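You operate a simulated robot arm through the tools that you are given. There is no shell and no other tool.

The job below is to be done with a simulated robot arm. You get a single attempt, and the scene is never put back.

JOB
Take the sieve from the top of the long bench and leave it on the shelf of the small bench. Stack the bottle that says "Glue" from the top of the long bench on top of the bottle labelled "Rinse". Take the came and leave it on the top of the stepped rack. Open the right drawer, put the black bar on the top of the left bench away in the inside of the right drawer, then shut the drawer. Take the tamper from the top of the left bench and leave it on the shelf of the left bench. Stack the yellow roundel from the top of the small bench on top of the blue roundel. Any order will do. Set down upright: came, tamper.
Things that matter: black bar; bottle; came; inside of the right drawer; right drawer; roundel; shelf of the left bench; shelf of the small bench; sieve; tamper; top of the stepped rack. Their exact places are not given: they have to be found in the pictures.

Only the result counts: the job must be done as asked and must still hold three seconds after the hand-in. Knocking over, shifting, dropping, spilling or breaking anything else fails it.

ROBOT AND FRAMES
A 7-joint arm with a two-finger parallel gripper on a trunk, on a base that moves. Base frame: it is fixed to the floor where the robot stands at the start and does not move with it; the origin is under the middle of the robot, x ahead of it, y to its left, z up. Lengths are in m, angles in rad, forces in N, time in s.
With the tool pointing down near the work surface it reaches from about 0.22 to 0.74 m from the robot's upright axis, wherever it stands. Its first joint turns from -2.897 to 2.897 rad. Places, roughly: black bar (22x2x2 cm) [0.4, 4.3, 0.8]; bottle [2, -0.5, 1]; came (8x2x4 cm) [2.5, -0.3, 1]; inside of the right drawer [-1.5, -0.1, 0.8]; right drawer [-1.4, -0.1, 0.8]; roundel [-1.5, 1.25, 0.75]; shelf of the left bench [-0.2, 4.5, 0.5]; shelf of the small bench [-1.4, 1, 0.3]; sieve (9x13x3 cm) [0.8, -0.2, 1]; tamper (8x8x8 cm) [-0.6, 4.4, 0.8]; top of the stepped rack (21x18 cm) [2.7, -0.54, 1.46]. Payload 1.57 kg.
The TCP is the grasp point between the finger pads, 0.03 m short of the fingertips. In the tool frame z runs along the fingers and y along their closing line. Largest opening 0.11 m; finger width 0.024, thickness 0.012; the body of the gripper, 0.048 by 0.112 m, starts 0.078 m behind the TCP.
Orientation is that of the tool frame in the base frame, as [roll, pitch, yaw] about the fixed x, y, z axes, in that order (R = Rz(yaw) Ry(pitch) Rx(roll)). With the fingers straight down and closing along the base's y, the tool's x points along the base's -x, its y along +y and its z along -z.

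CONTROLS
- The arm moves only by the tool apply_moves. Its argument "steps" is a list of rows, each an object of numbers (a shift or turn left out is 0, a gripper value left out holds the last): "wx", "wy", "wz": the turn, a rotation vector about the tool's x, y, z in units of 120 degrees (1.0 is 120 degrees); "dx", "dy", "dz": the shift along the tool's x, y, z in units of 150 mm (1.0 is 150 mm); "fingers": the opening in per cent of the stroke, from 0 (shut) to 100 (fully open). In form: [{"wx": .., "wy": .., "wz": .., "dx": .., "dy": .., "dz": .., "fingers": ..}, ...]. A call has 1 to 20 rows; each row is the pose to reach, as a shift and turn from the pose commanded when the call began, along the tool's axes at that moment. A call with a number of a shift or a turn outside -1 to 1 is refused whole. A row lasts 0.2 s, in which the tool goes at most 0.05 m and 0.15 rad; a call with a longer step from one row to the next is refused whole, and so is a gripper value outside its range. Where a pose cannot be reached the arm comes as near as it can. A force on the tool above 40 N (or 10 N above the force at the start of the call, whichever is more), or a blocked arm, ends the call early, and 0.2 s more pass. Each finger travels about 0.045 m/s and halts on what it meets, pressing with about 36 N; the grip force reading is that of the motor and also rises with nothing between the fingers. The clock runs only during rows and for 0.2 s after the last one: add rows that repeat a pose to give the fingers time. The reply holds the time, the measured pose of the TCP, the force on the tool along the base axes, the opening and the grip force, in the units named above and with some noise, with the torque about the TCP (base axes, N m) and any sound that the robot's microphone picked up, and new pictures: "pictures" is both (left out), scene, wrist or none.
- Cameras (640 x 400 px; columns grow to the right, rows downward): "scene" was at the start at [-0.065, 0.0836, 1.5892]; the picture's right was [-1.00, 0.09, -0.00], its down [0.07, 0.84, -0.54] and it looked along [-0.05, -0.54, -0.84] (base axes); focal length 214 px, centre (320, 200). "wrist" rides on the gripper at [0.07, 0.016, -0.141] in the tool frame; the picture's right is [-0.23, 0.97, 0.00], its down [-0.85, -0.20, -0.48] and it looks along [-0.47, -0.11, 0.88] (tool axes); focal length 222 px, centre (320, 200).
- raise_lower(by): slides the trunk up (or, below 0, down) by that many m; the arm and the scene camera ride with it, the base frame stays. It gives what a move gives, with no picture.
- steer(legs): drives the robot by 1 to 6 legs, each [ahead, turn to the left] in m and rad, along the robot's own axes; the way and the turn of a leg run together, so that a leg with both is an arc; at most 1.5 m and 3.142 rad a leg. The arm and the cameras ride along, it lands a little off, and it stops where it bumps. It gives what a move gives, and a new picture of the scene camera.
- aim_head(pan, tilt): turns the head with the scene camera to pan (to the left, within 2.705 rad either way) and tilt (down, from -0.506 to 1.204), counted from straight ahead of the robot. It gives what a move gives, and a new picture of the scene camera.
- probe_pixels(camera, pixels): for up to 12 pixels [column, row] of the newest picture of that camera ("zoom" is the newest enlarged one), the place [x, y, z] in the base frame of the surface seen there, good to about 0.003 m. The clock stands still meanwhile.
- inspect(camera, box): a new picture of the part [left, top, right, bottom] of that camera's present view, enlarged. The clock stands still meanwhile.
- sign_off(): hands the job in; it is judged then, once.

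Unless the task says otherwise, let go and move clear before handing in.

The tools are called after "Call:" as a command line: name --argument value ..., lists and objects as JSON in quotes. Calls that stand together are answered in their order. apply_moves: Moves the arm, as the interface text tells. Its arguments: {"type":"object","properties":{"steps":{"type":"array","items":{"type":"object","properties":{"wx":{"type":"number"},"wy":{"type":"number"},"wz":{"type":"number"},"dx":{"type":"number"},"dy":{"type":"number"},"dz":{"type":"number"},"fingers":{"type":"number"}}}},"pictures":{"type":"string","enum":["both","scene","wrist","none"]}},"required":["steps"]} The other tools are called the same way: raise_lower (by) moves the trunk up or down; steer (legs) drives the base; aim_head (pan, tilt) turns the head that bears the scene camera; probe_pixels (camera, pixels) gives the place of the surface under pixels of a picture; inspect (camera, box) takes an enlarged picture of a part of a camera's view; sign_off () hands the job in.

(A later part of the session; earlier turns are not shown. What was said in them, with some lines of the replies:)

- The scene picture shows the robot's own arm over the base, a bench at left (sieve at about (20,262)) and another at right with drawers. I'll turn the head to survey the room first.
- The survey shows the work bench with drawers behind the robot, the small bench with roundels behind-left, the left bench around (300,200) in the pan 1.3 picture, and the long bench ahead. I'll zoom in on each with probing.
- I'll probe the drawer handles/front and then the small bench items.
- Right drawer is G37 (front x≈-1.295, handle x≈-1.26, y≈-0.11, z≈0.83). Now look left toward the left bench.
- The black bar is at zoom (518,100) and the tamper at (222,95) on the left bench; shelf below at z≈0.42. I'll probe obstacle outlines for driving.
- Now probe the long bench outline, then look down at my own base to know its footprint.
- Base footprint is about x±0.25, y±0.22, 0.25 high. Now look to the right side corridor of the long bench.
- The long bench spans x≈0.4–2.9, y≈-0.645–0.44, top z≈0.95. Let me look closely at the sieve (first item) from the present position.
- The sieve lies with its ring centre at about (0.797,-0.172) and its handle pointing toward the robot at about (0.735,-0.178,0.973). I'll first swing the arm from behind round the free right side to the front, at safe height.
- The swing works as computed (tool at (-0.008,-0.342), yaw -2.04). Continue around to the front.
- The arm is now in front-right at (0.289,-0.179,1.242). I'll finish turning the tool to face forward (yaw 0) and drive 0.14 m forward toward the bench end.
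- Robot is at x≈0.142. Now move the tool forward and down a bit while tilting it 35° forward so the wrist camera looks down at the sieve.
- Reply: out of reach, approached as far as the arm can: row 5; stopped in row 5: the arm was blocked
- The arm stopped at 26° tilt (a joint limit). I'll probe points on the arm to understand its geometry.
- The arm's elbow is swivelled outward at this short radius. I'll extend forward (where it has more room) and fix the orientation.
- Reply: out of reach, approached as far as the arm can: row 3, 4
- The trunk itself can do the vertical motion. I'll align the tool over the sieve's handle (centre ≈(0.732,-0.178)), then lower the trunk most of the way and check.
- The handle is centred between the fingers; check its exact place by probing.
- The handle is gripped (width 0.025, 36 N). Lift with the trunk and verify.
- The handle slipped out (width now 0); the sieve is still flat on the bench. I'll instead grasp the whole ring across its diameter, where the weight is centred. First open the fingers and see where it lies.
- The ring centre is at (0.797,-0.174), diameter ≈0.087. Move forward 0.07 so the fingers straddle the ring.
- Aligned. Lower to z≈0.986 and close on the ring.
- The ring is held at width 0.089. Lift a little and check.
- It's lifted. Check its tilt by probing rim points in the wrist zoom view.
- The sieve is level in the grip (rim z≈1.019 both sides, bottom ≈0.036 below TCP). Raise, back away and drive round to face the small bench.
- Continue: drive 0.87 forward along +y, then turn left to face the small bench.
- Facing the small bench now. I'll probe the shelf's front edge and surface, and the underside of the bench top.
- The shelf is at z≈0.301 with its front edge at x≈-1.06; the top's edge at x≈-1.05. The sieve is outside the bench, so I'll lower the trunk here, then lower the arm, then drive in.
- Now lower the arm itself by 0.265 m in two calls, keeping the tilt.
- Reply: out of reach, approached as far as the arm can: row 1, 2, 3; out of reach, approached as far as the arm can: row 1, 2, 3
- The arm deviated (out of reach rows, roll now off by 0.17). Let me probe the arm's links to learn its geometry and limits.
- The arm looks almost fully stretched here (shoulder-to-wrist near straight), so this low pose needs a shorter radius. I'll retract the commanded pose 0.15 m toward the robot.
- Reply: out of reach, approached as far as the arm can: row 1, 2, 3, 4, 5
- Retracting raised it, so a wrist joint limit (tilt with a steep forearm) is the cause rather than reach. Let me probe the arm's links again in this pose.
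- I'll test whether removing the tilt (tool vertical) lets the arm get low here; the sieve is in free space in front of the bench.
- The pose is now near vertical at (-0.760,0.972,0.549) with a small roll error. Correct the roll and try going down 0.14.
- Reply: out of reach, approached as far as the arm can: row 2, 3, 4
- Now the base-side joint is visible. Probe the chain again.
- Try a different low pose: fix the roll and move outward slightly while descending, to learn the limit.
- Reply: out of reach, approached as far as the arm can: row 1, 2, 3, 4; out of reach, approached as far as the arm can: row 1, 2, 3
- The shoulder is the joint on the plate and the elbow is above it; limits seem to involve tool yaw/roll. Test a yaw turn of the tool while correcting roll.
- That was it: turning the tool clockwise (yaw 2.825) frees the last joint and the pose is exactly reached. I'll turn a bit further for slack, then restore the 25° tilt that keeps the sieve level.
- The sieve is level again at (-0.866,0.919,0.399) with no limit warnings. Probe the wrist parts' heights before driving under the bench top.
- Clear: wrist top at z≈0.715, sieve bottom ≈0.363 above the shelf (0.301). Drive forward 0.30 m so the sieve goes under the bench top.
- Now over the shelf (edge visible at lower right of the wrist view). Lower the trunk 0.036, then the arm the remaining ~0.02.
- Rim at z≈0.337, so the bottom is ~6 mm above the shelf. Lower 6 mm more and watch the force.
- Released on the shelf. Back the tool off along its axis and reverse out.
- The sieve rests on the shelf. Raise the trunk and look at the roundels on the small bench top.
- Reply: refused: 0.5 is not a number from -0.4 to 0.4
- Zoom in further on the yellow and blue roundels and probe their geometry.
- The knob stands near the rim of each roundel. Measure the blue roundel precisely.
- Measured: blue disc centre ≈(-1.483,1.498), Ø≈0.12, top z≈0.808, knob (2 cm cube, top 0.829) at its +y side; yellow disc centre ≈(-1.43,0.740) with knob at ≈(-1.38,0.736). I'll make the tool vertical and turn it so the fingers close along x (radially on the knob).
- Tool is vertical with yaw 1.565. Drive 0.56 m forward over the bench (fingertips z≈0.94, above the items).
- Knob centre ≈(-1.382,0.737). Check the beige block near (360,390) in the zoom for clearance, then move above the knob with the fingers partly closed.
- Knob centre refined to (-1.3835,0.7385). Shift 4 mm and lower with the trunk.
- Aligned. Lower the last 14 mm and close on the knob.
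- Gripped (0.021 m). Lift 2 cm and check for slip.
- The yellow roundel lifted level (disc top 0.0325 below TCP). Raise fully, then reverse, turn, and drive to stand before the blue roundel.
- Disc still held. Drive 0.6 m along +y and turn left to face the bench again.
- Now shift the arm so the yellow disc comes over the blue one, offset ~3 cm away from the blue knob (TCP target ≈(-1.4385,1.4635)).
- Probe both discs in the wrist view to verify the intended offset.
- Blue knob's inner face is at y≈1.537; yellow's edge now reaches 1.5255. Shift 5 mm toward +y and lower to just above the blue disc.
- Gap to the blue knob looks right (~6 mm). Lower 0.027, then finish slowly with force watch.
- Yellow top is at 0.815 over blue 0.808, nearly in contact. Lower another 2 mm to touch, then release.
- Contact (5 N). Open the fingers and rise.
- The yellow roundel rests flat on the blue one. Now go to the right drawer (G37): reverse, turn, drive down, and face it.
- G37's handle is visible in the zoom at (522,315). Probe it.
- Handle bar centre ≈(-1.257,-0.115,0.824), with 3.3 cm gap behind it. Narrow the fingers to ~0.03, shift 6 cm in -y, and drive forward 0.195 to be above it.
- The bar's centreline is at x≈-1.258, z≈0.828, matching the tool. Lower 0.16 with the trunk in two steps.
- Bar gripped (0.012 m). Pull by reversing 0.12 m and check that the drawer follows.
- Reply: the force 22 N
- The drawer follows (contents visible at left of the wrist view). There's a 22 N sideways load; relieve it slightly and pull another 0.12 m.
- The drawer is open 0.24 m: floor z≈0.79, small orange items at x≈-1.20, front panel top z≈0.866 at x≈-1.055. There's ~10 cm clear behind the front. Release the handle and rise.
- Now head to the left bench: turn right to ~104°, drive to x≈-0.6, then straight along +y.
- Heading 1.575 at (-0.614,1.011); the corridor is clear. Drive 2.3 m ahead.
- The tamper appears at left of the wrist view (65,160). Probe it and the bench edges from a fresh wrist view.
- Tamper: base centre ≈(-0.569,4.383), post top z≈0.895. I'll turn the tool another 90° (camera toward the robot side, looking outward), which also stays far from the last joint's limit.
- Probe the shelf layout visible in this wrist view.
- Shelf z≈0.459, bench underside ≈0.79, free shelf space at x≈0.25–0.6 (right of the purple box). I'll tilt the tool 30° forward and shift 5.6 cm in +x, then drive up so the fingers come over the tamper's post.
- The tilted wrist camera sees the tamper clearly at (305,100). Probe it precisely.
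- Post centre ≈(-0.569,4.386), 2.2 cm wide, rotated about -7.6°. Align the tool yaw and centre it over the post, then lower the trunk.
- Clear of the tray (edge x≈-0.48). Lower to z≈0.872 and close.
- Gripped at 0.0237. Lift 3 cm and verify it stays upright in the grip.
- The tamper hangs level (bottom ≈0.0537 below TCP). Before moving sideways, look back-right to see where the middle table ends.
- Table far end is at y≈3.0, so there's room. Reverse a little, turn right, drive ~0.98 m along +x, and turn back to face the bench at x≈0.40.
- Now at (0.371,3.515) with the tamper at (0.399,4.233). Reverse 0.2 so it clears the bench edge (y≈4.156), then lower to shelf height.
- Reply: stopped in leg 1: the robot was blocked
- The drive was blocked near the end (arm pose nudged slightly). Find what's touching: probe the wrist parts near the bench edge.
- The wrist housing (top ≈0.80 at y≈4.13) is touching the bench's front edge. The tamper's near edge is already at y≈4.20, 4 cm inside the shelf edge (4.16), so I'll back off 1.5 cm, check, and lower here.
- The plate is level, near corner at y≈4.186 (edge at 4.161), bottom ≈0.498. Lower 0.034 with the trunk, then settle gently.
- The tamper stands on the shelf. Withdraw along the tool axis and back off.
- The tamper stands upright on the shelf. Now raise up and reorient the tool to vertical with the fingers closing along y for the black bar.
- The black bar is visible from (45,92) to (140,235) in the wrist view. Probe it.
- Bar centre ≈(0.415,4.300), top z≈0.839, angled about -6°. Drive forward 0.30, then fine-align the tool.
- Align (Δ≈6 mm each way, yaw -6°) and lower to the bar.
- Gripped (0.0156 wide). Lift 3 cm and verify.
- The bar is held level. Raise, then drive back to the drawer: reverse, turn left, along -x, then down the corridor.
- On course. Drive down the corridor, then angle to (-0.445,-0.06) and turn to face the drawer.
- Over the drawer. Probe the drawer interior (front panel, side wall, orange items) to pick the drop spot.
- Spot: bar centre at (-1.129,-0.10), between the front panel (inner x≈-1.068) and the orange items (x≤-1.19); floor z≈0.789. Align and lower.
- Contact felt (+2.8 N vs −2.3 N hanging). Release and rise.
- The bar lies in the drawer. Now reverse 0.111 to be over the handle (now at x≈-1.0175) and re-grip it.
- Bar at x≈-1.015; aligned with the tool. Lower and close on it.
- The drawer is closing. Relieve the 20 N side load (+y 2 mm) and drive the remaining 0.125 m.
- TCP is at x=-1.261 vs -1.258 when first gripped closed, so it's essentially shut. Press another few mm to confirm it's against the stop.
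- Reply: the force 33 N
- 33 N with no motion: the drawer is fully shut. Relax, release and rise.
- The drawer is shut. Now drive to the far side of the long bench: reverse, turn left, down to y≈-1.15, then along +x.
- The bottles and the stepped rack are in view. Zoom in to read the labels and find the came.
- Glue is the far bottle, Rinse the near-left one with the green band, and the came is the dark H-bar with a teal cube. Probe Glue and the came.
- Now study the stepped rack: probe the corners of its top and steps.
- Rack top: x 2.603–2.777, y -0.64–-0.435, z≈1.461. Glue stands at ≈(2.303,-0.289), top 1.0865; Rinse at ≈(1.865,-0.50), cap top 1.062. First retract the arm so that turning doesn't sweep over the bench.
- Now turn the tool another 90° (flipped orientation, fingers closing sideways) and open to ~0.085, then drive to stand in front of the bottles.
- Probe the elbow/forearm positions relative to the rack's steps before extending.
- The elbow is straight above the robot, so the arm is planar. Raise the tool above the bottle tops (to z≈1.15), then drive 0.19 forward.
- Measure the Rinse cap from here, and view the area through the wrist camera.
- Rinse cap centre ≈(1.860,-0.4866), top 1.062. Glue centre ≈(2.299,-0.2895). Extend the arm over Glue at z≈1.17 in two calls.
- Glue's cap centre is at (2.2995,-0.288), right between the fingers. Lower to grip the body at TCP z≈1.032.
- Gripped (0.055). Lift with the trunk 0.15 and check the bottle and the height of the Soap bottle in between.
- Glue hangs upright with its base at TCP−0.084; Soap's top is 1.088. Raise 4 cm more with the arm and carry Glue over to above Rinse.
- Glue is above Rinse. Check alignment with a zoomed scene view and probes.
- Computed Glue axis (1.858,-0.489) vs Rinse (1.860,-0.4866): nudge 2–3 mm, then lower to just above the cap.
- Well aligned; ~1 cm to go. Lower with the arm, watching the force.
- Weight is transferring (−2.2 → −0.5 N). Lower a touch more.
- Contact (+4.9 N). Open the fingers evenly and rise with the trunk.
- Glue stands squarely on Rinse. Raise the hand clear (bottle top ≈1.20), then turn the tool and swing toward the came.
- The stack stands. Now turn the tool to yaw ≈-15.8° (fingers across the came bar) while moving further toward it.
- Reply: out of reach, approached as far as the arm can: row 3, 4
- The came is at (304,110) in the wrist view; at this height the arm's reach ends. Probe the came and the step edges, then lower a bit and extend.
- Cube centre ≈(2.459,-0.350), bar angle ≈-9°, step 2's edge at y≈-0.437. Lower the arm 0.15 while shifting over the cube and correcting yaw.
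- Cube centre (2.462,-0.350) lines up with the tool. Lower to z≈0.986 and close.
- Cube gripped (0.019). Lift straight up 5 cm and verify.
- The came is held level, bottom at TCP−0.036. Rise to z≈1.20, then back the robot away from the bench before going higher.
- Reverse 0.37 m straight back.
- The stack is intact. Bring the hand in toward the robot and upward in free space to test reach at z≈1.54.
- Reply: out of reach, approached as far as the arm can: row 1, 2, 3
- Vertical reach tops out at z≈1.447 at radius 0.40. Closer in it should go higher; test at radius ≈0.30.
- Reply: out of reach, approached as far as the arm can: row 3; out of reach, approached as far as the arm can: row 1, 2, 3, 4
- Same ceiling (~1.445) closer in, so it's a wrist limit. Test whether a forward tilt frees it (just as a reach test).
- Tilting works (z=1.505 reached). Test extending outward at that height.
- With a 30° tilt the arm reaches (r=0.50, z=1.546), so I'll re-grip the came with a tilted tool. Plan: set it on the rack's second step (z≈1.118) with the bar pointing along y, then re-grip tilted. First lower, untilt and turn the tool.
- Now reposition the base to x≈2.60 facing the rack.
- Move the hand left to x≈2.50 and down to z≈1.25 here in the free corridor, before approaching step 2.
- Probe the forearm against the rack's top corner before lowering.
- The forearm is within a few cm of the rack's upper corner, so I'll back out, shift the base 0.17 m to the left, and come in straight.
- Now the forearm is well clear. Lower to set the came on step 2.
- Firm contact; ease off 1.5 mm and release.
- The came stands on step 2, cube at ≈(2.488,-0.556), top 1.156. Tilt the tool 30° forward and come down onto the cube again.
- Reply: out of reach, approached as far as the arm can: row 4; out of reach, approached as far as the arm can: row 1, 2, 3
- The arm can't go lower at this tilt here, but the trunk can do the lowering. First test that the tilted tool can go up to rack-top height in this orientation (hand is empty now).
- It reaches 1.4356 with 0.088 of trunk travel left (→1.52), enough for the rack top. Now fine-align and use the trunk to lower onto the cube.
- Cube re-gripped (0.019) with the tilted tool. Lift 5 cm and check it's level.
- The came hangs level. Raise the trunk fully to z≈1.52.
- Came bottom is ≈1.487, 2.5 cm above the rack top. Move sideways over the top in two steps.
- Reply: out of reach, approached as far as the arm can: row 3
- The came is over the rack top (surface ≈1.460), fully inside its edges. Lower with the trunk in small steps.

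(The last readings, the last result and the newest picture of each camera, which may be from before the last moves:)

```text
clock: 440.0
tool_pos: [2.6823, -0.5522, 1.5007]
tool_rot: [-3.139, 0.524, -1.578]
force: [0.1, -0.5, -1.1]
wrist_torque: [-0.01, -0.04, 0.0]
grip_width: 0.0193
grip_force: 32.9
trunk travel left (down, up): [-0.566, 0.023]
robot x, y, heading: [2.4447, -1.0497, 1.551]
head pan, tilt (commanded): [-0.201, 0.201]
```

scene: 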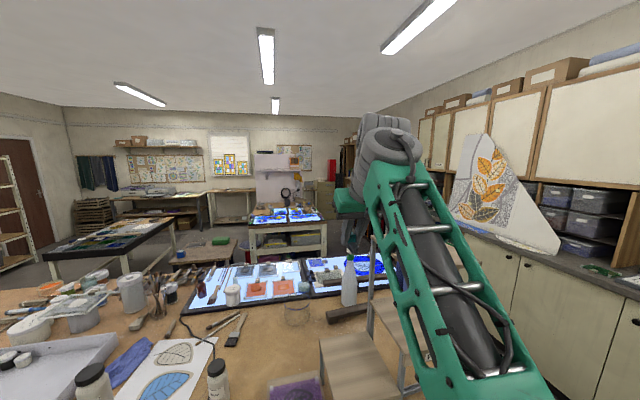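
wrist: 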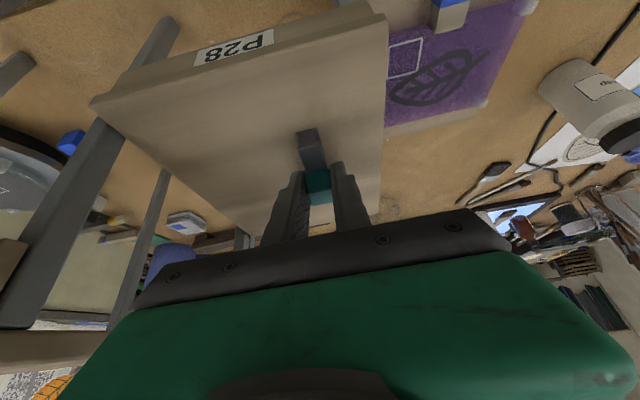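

Call:
inspect --camera "wrist" --box '[200, 60, 440, 230]'

Call:
raise_lower --by -0.002

Call:
raise_lower --by -0.002

```text
2.35 times, centred on (320, 145) of wrist
```

zoom: 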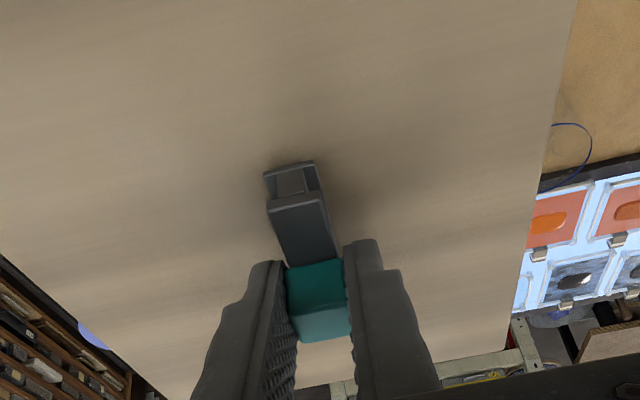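

```text
clock: 440.5
tool_pos: [2.683, -0.5522, 1.4974]
tool_rot: [-3.138, 0.524, -1.579]
force: [0.4, -0.1, -0.3]
wrist_torque: [0.0, 0.03, 0.02]
grip_width: 0.019
grip_force: 33.5
trunk travel left (down, up): [-0.564, 0.025]
robot x, y, heading: [2.4463, -1.0499, 1.559]
head pan, tilt (commanded): [-0.201, 0.201]
```

```text
clock: 441.0
tool_pos: [2.6831, -0.5525, 1.496]
tool_rot: [-3.137, 0.526, -1.577]
force: [0.9, 0.4, 2.2]
wrist_torque: [0.05, 0.04, 0.0]
grip_width: 0.0192
grip_force: 32.9
trunk travel left (down, up): [-0.562, 0.027]
robot x, y, heading: [2.4452, -1.0489, 1.549]
head pan, tilt (commanded): [-0.201, 0.201]
```

Contact just begins (+2.2 N). One more millimetre, then release.

Call:
raise_lower --by -0.001

Call:
apply_moves --steps '[{"fingers": 22}, {"fingers": 30}, {"fingers": 40}, {"fingers": 45}]' --pictures "wrist"

```text
clock: 441.6
tool_pos: [2.6829, -0.5533, 1.4956]
tool_rot: [-3.137, 0.529, -1.579]
force: [1.9, 4.5, 12.9]
wrist_torque: [-0.13, 0.0, -0.01]
grip_width: 0.0191
grip_force: 33.4
trunk travel left (down, up): [-0.562, 0.028]
robot x, y, heading: [2.4449, -1.0465, 1.553]
head pan, tilt (commanded): [-0.201, 0.201]
```

```text
clock: 442.6
tool_pos: [2.6824, -0.5529, 1.4946]
tool_rot: [-3.139, 0.525, -1.578]
force: [0.4, -0.2, 0.2]
wrist_torque: [-0.01, 0.01, -0.02]
grip_width: 0.0496
grip_force: 0.0
trunk travel left (down, up): [-0.562, 0.028]
robot x, y, heading: [2.4445, -1.0471, 1.554]
head pan, tilt (commanded): [-0.201, 0.201]
```

wrist: 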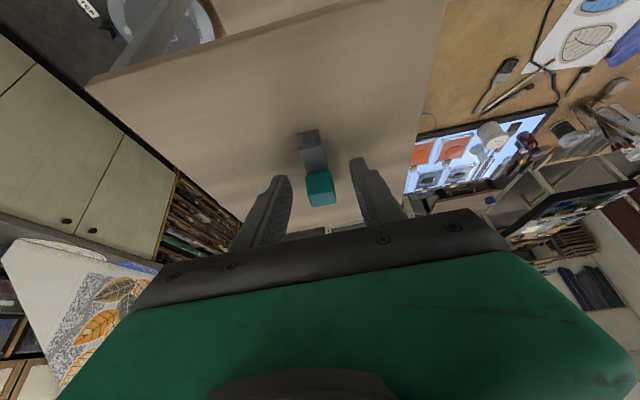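

Released; the came stands on the rack top. Rise with the trunk, then withdraw along the tool axis.

Call:
raise_lower --by 0.027

Call:
apply_moves --steps '[{"dz": -0.15}, {"dz": -0.3}, {"dz": -0.45}]' --pictures "wrist"

Call:
probe_pixels --camera "wrist" --pixels '[[305, 90], [310, 125], [315, 135], [300, 110], [330, 100], [250, 60]]'

```text
clock: 443.3
tool_pos: [2.6833, -0.5523, 1.5213]
tool_rot: [-3.138, 0.526, -1.578]
force: [0.0, 0.8, -0.1]
wrist_torque: [-0.03, -0.01, -0.01]
grip_width: 0.0497
grip_force: 0.1
trunk travel left (down, up): [-0.588, 0.001]
robot x, y, heading: [2.4438, -1.048, 1.55]
head pan, tilt (commanded): [-0.201, 0.201]
```

```text
clock: 444.1
tool_pos: [2.6739, -0.59, 1.5417]
tool_rot: [-3.138, 0.526, -1.578]
force: [0.6, -0.5, 0.5]
wrist_torque: [-0.05, 0.01, 0.01]
grip_width: 0.0495
grip_force: 0.0
out of reach, approached as far as the arm can: row 1, 2, 3
trunk travel left (down, up): [-0.588, 0.001]
robot x, y, heading: [2.4479, -1.0507, 1.549]
head pan, tilt (commanded): [-0.201, 0.201]
```

wrist: 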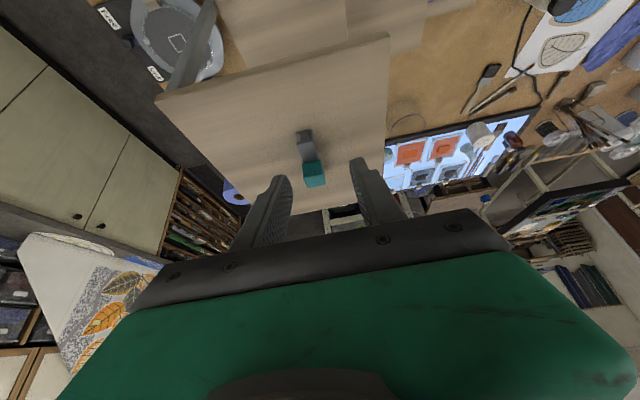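

```text
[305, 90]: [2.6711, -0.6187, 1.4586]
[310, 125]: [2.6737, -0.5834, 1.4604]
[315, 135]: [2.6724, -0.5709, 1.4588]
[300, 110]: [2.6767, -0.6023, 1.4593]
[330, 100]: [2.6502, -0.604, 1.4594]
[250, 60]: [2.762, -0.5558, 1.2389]
```

Fingers are above the cube now (tips ≥1.51 vs cube top 1.497). Back the robot away and inspect the result.

Call:
steer --legs '[[-0.35, 0]]'

Call:
aim_head --pan -0.15 --tilt 0.3

Call:
inspect --camera "scene" --box '[280, 140, 440, 240]'

```text
clock: 446.4
tool_pos: [2.6673, -0.9423, 1.5417]
tool_rot: [-3.135, 0.525, -1.578]
force: [-0.6, -0.2, 0.5]
wrist_torque: [0.01, 0.02, 0.0]
grip_width: 0.05
grip_force: 0.1
trunk travel left (down, up): [-0.588, 0.001]
robot x, y, heading: [2.4423, -1.3992, 1.554]
head pan, tilt (commanded): [-0.201, 0.201]
```

scene: 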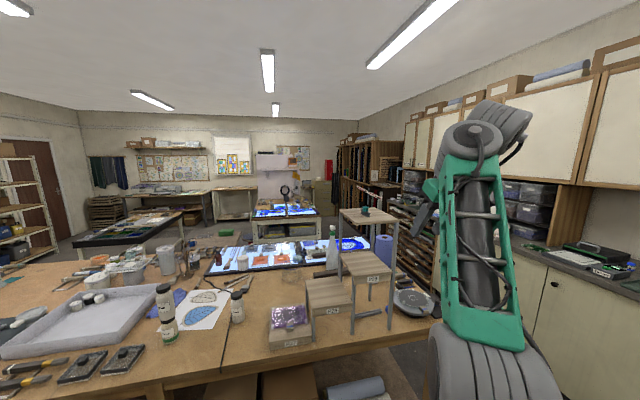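

```text
clock: 447.0
tool_pos: [2.6662, -0.9413, 1.5416]
tool_rot: [-3.135, 0.524, -1.578]
force: [0.2, -0.6, -0.7]
wrist_torque: [-0.02, 0.0, 0.04]
grip_width: 0.0498
grip_force: 0.1
trunk travel left (down, up): [-0.588, 0.001]
robot x, y, heading: [2.4414, -1.3955, 1.553]
head pan, tilt (commanded): [-0.15, 0.3]
```

scene: 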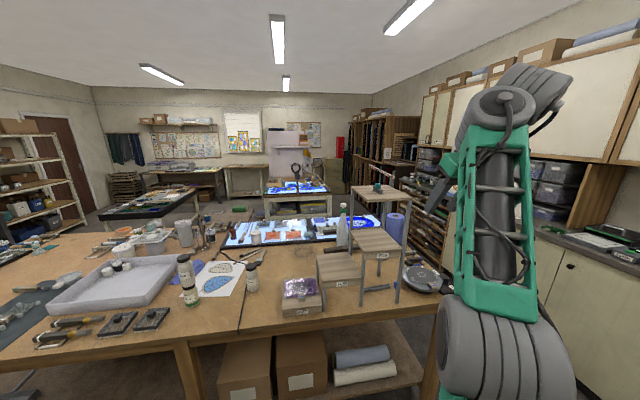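

```text
4.00 times, centred on (360, 190) of scene
```

zoom: 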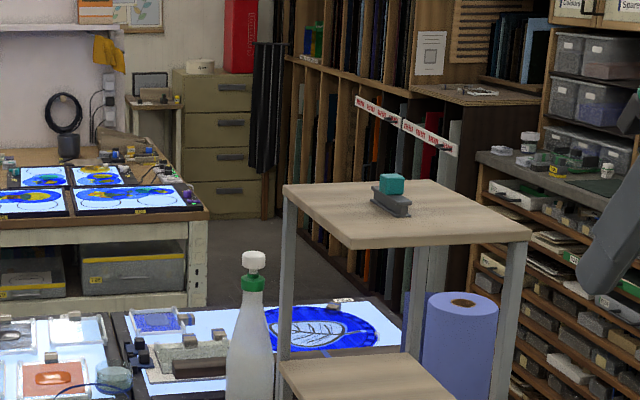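

The came stands upright on the rack top. Final check of the bottle stack and the small bench/drawer from here.

Call:
inspect --camera "scene" --box '[150, 240, 270, 320]'

Call:
aim_head --pan 1.05 --tilt 0.15

Call:
inspect --camera "scene" --box '[240, 160, 400, 260]'

```text
5.00 times, centred on (210, 280) of scene
```

zoom: 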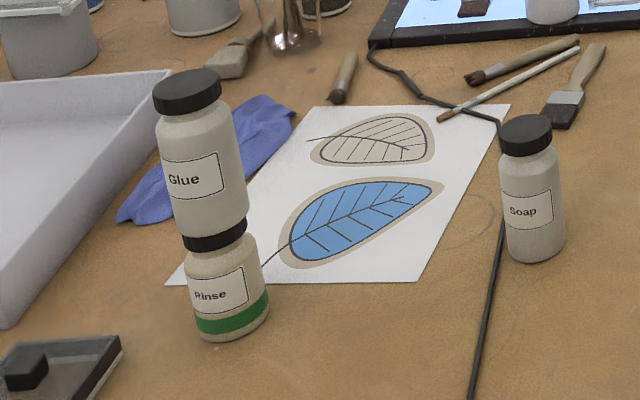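

```text
clock: 448.4
tool_pos: [2.6675, -0.9412, 1.5414]
tool_rot: [-3.137, 0.526, -1.579]
force: [0.3, -0.5, -1.2]
wrist_torque: [0.01, -0.04, -0.03]
grip_width: 0.0493
grip_force: 0.0
trunk travel left (down, up): [-0.588, 0.001]
robot x, y, heading: [2.4333, -1.4015, 1.557]
head pan, tilt (commanded): [1.051, 0.15]
```

scene: 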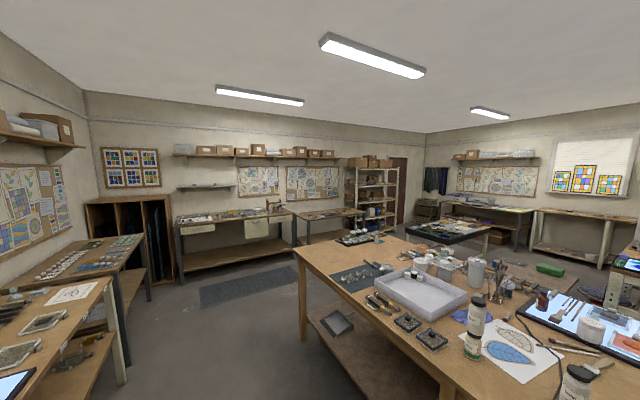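

```text
4.00 times, centred on (320, 210) of scene
```

zoom: 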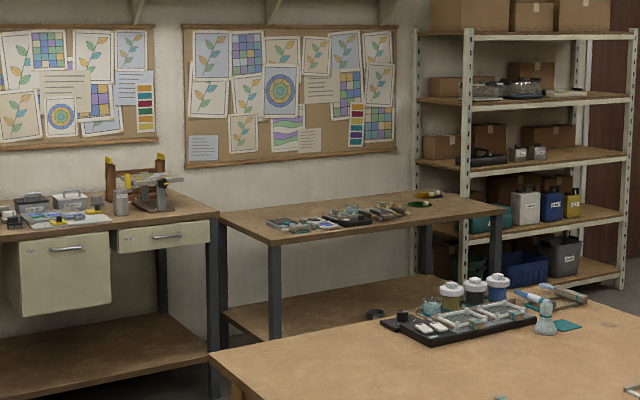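

Everything checks out: Glue stands on Rinse, the came is on the rack top, the drawer is flush, the sieve is on the small bench's shelf, and the yellow roundel lies on the blue. The gripper is open and clear, so I hand in the job.

Call:
sign_off

```text
The job is handed in.
```

I did all six parts of the job and handed it in. I have no verdict back yet. After the last move I looked again at the bottles, the came, the drawer front, the sieve and the roundels. I checked the tamper and the bar when I set them down.

| Item | Result |
|---|---|
| Sieve | On the shelf of the small bench. |
| Glue bottle | Standing on top of the Rinse bottle. |
| Came | Upright on the top of the stepped rack. |
| Black bar | Inside the right drawer (marked G37). The drawer is shut against its stop. |
| Tamper | Upright on the shelf of the left bench. |
| Yellow roundel | Flat on the blue roundel, about 2.7 cm off centre because the blue one's knob is in the way. |

Three things went less smoothly:

- **Sieve:** its handle slipped out of the grip on the first lift. It stayed flat on the long bench, and I picked it up by the ring instead.
- **Left bench:** the robot's wrist touched the front edge of the bench while I was placing the tamper, and the drive stopped. I saw nothing move.
- **Came:** the arm could not reach the rack top with the tool straight down. I set the came on the rack's second step, gripped it again at a tilt, and then lifted it to the top.
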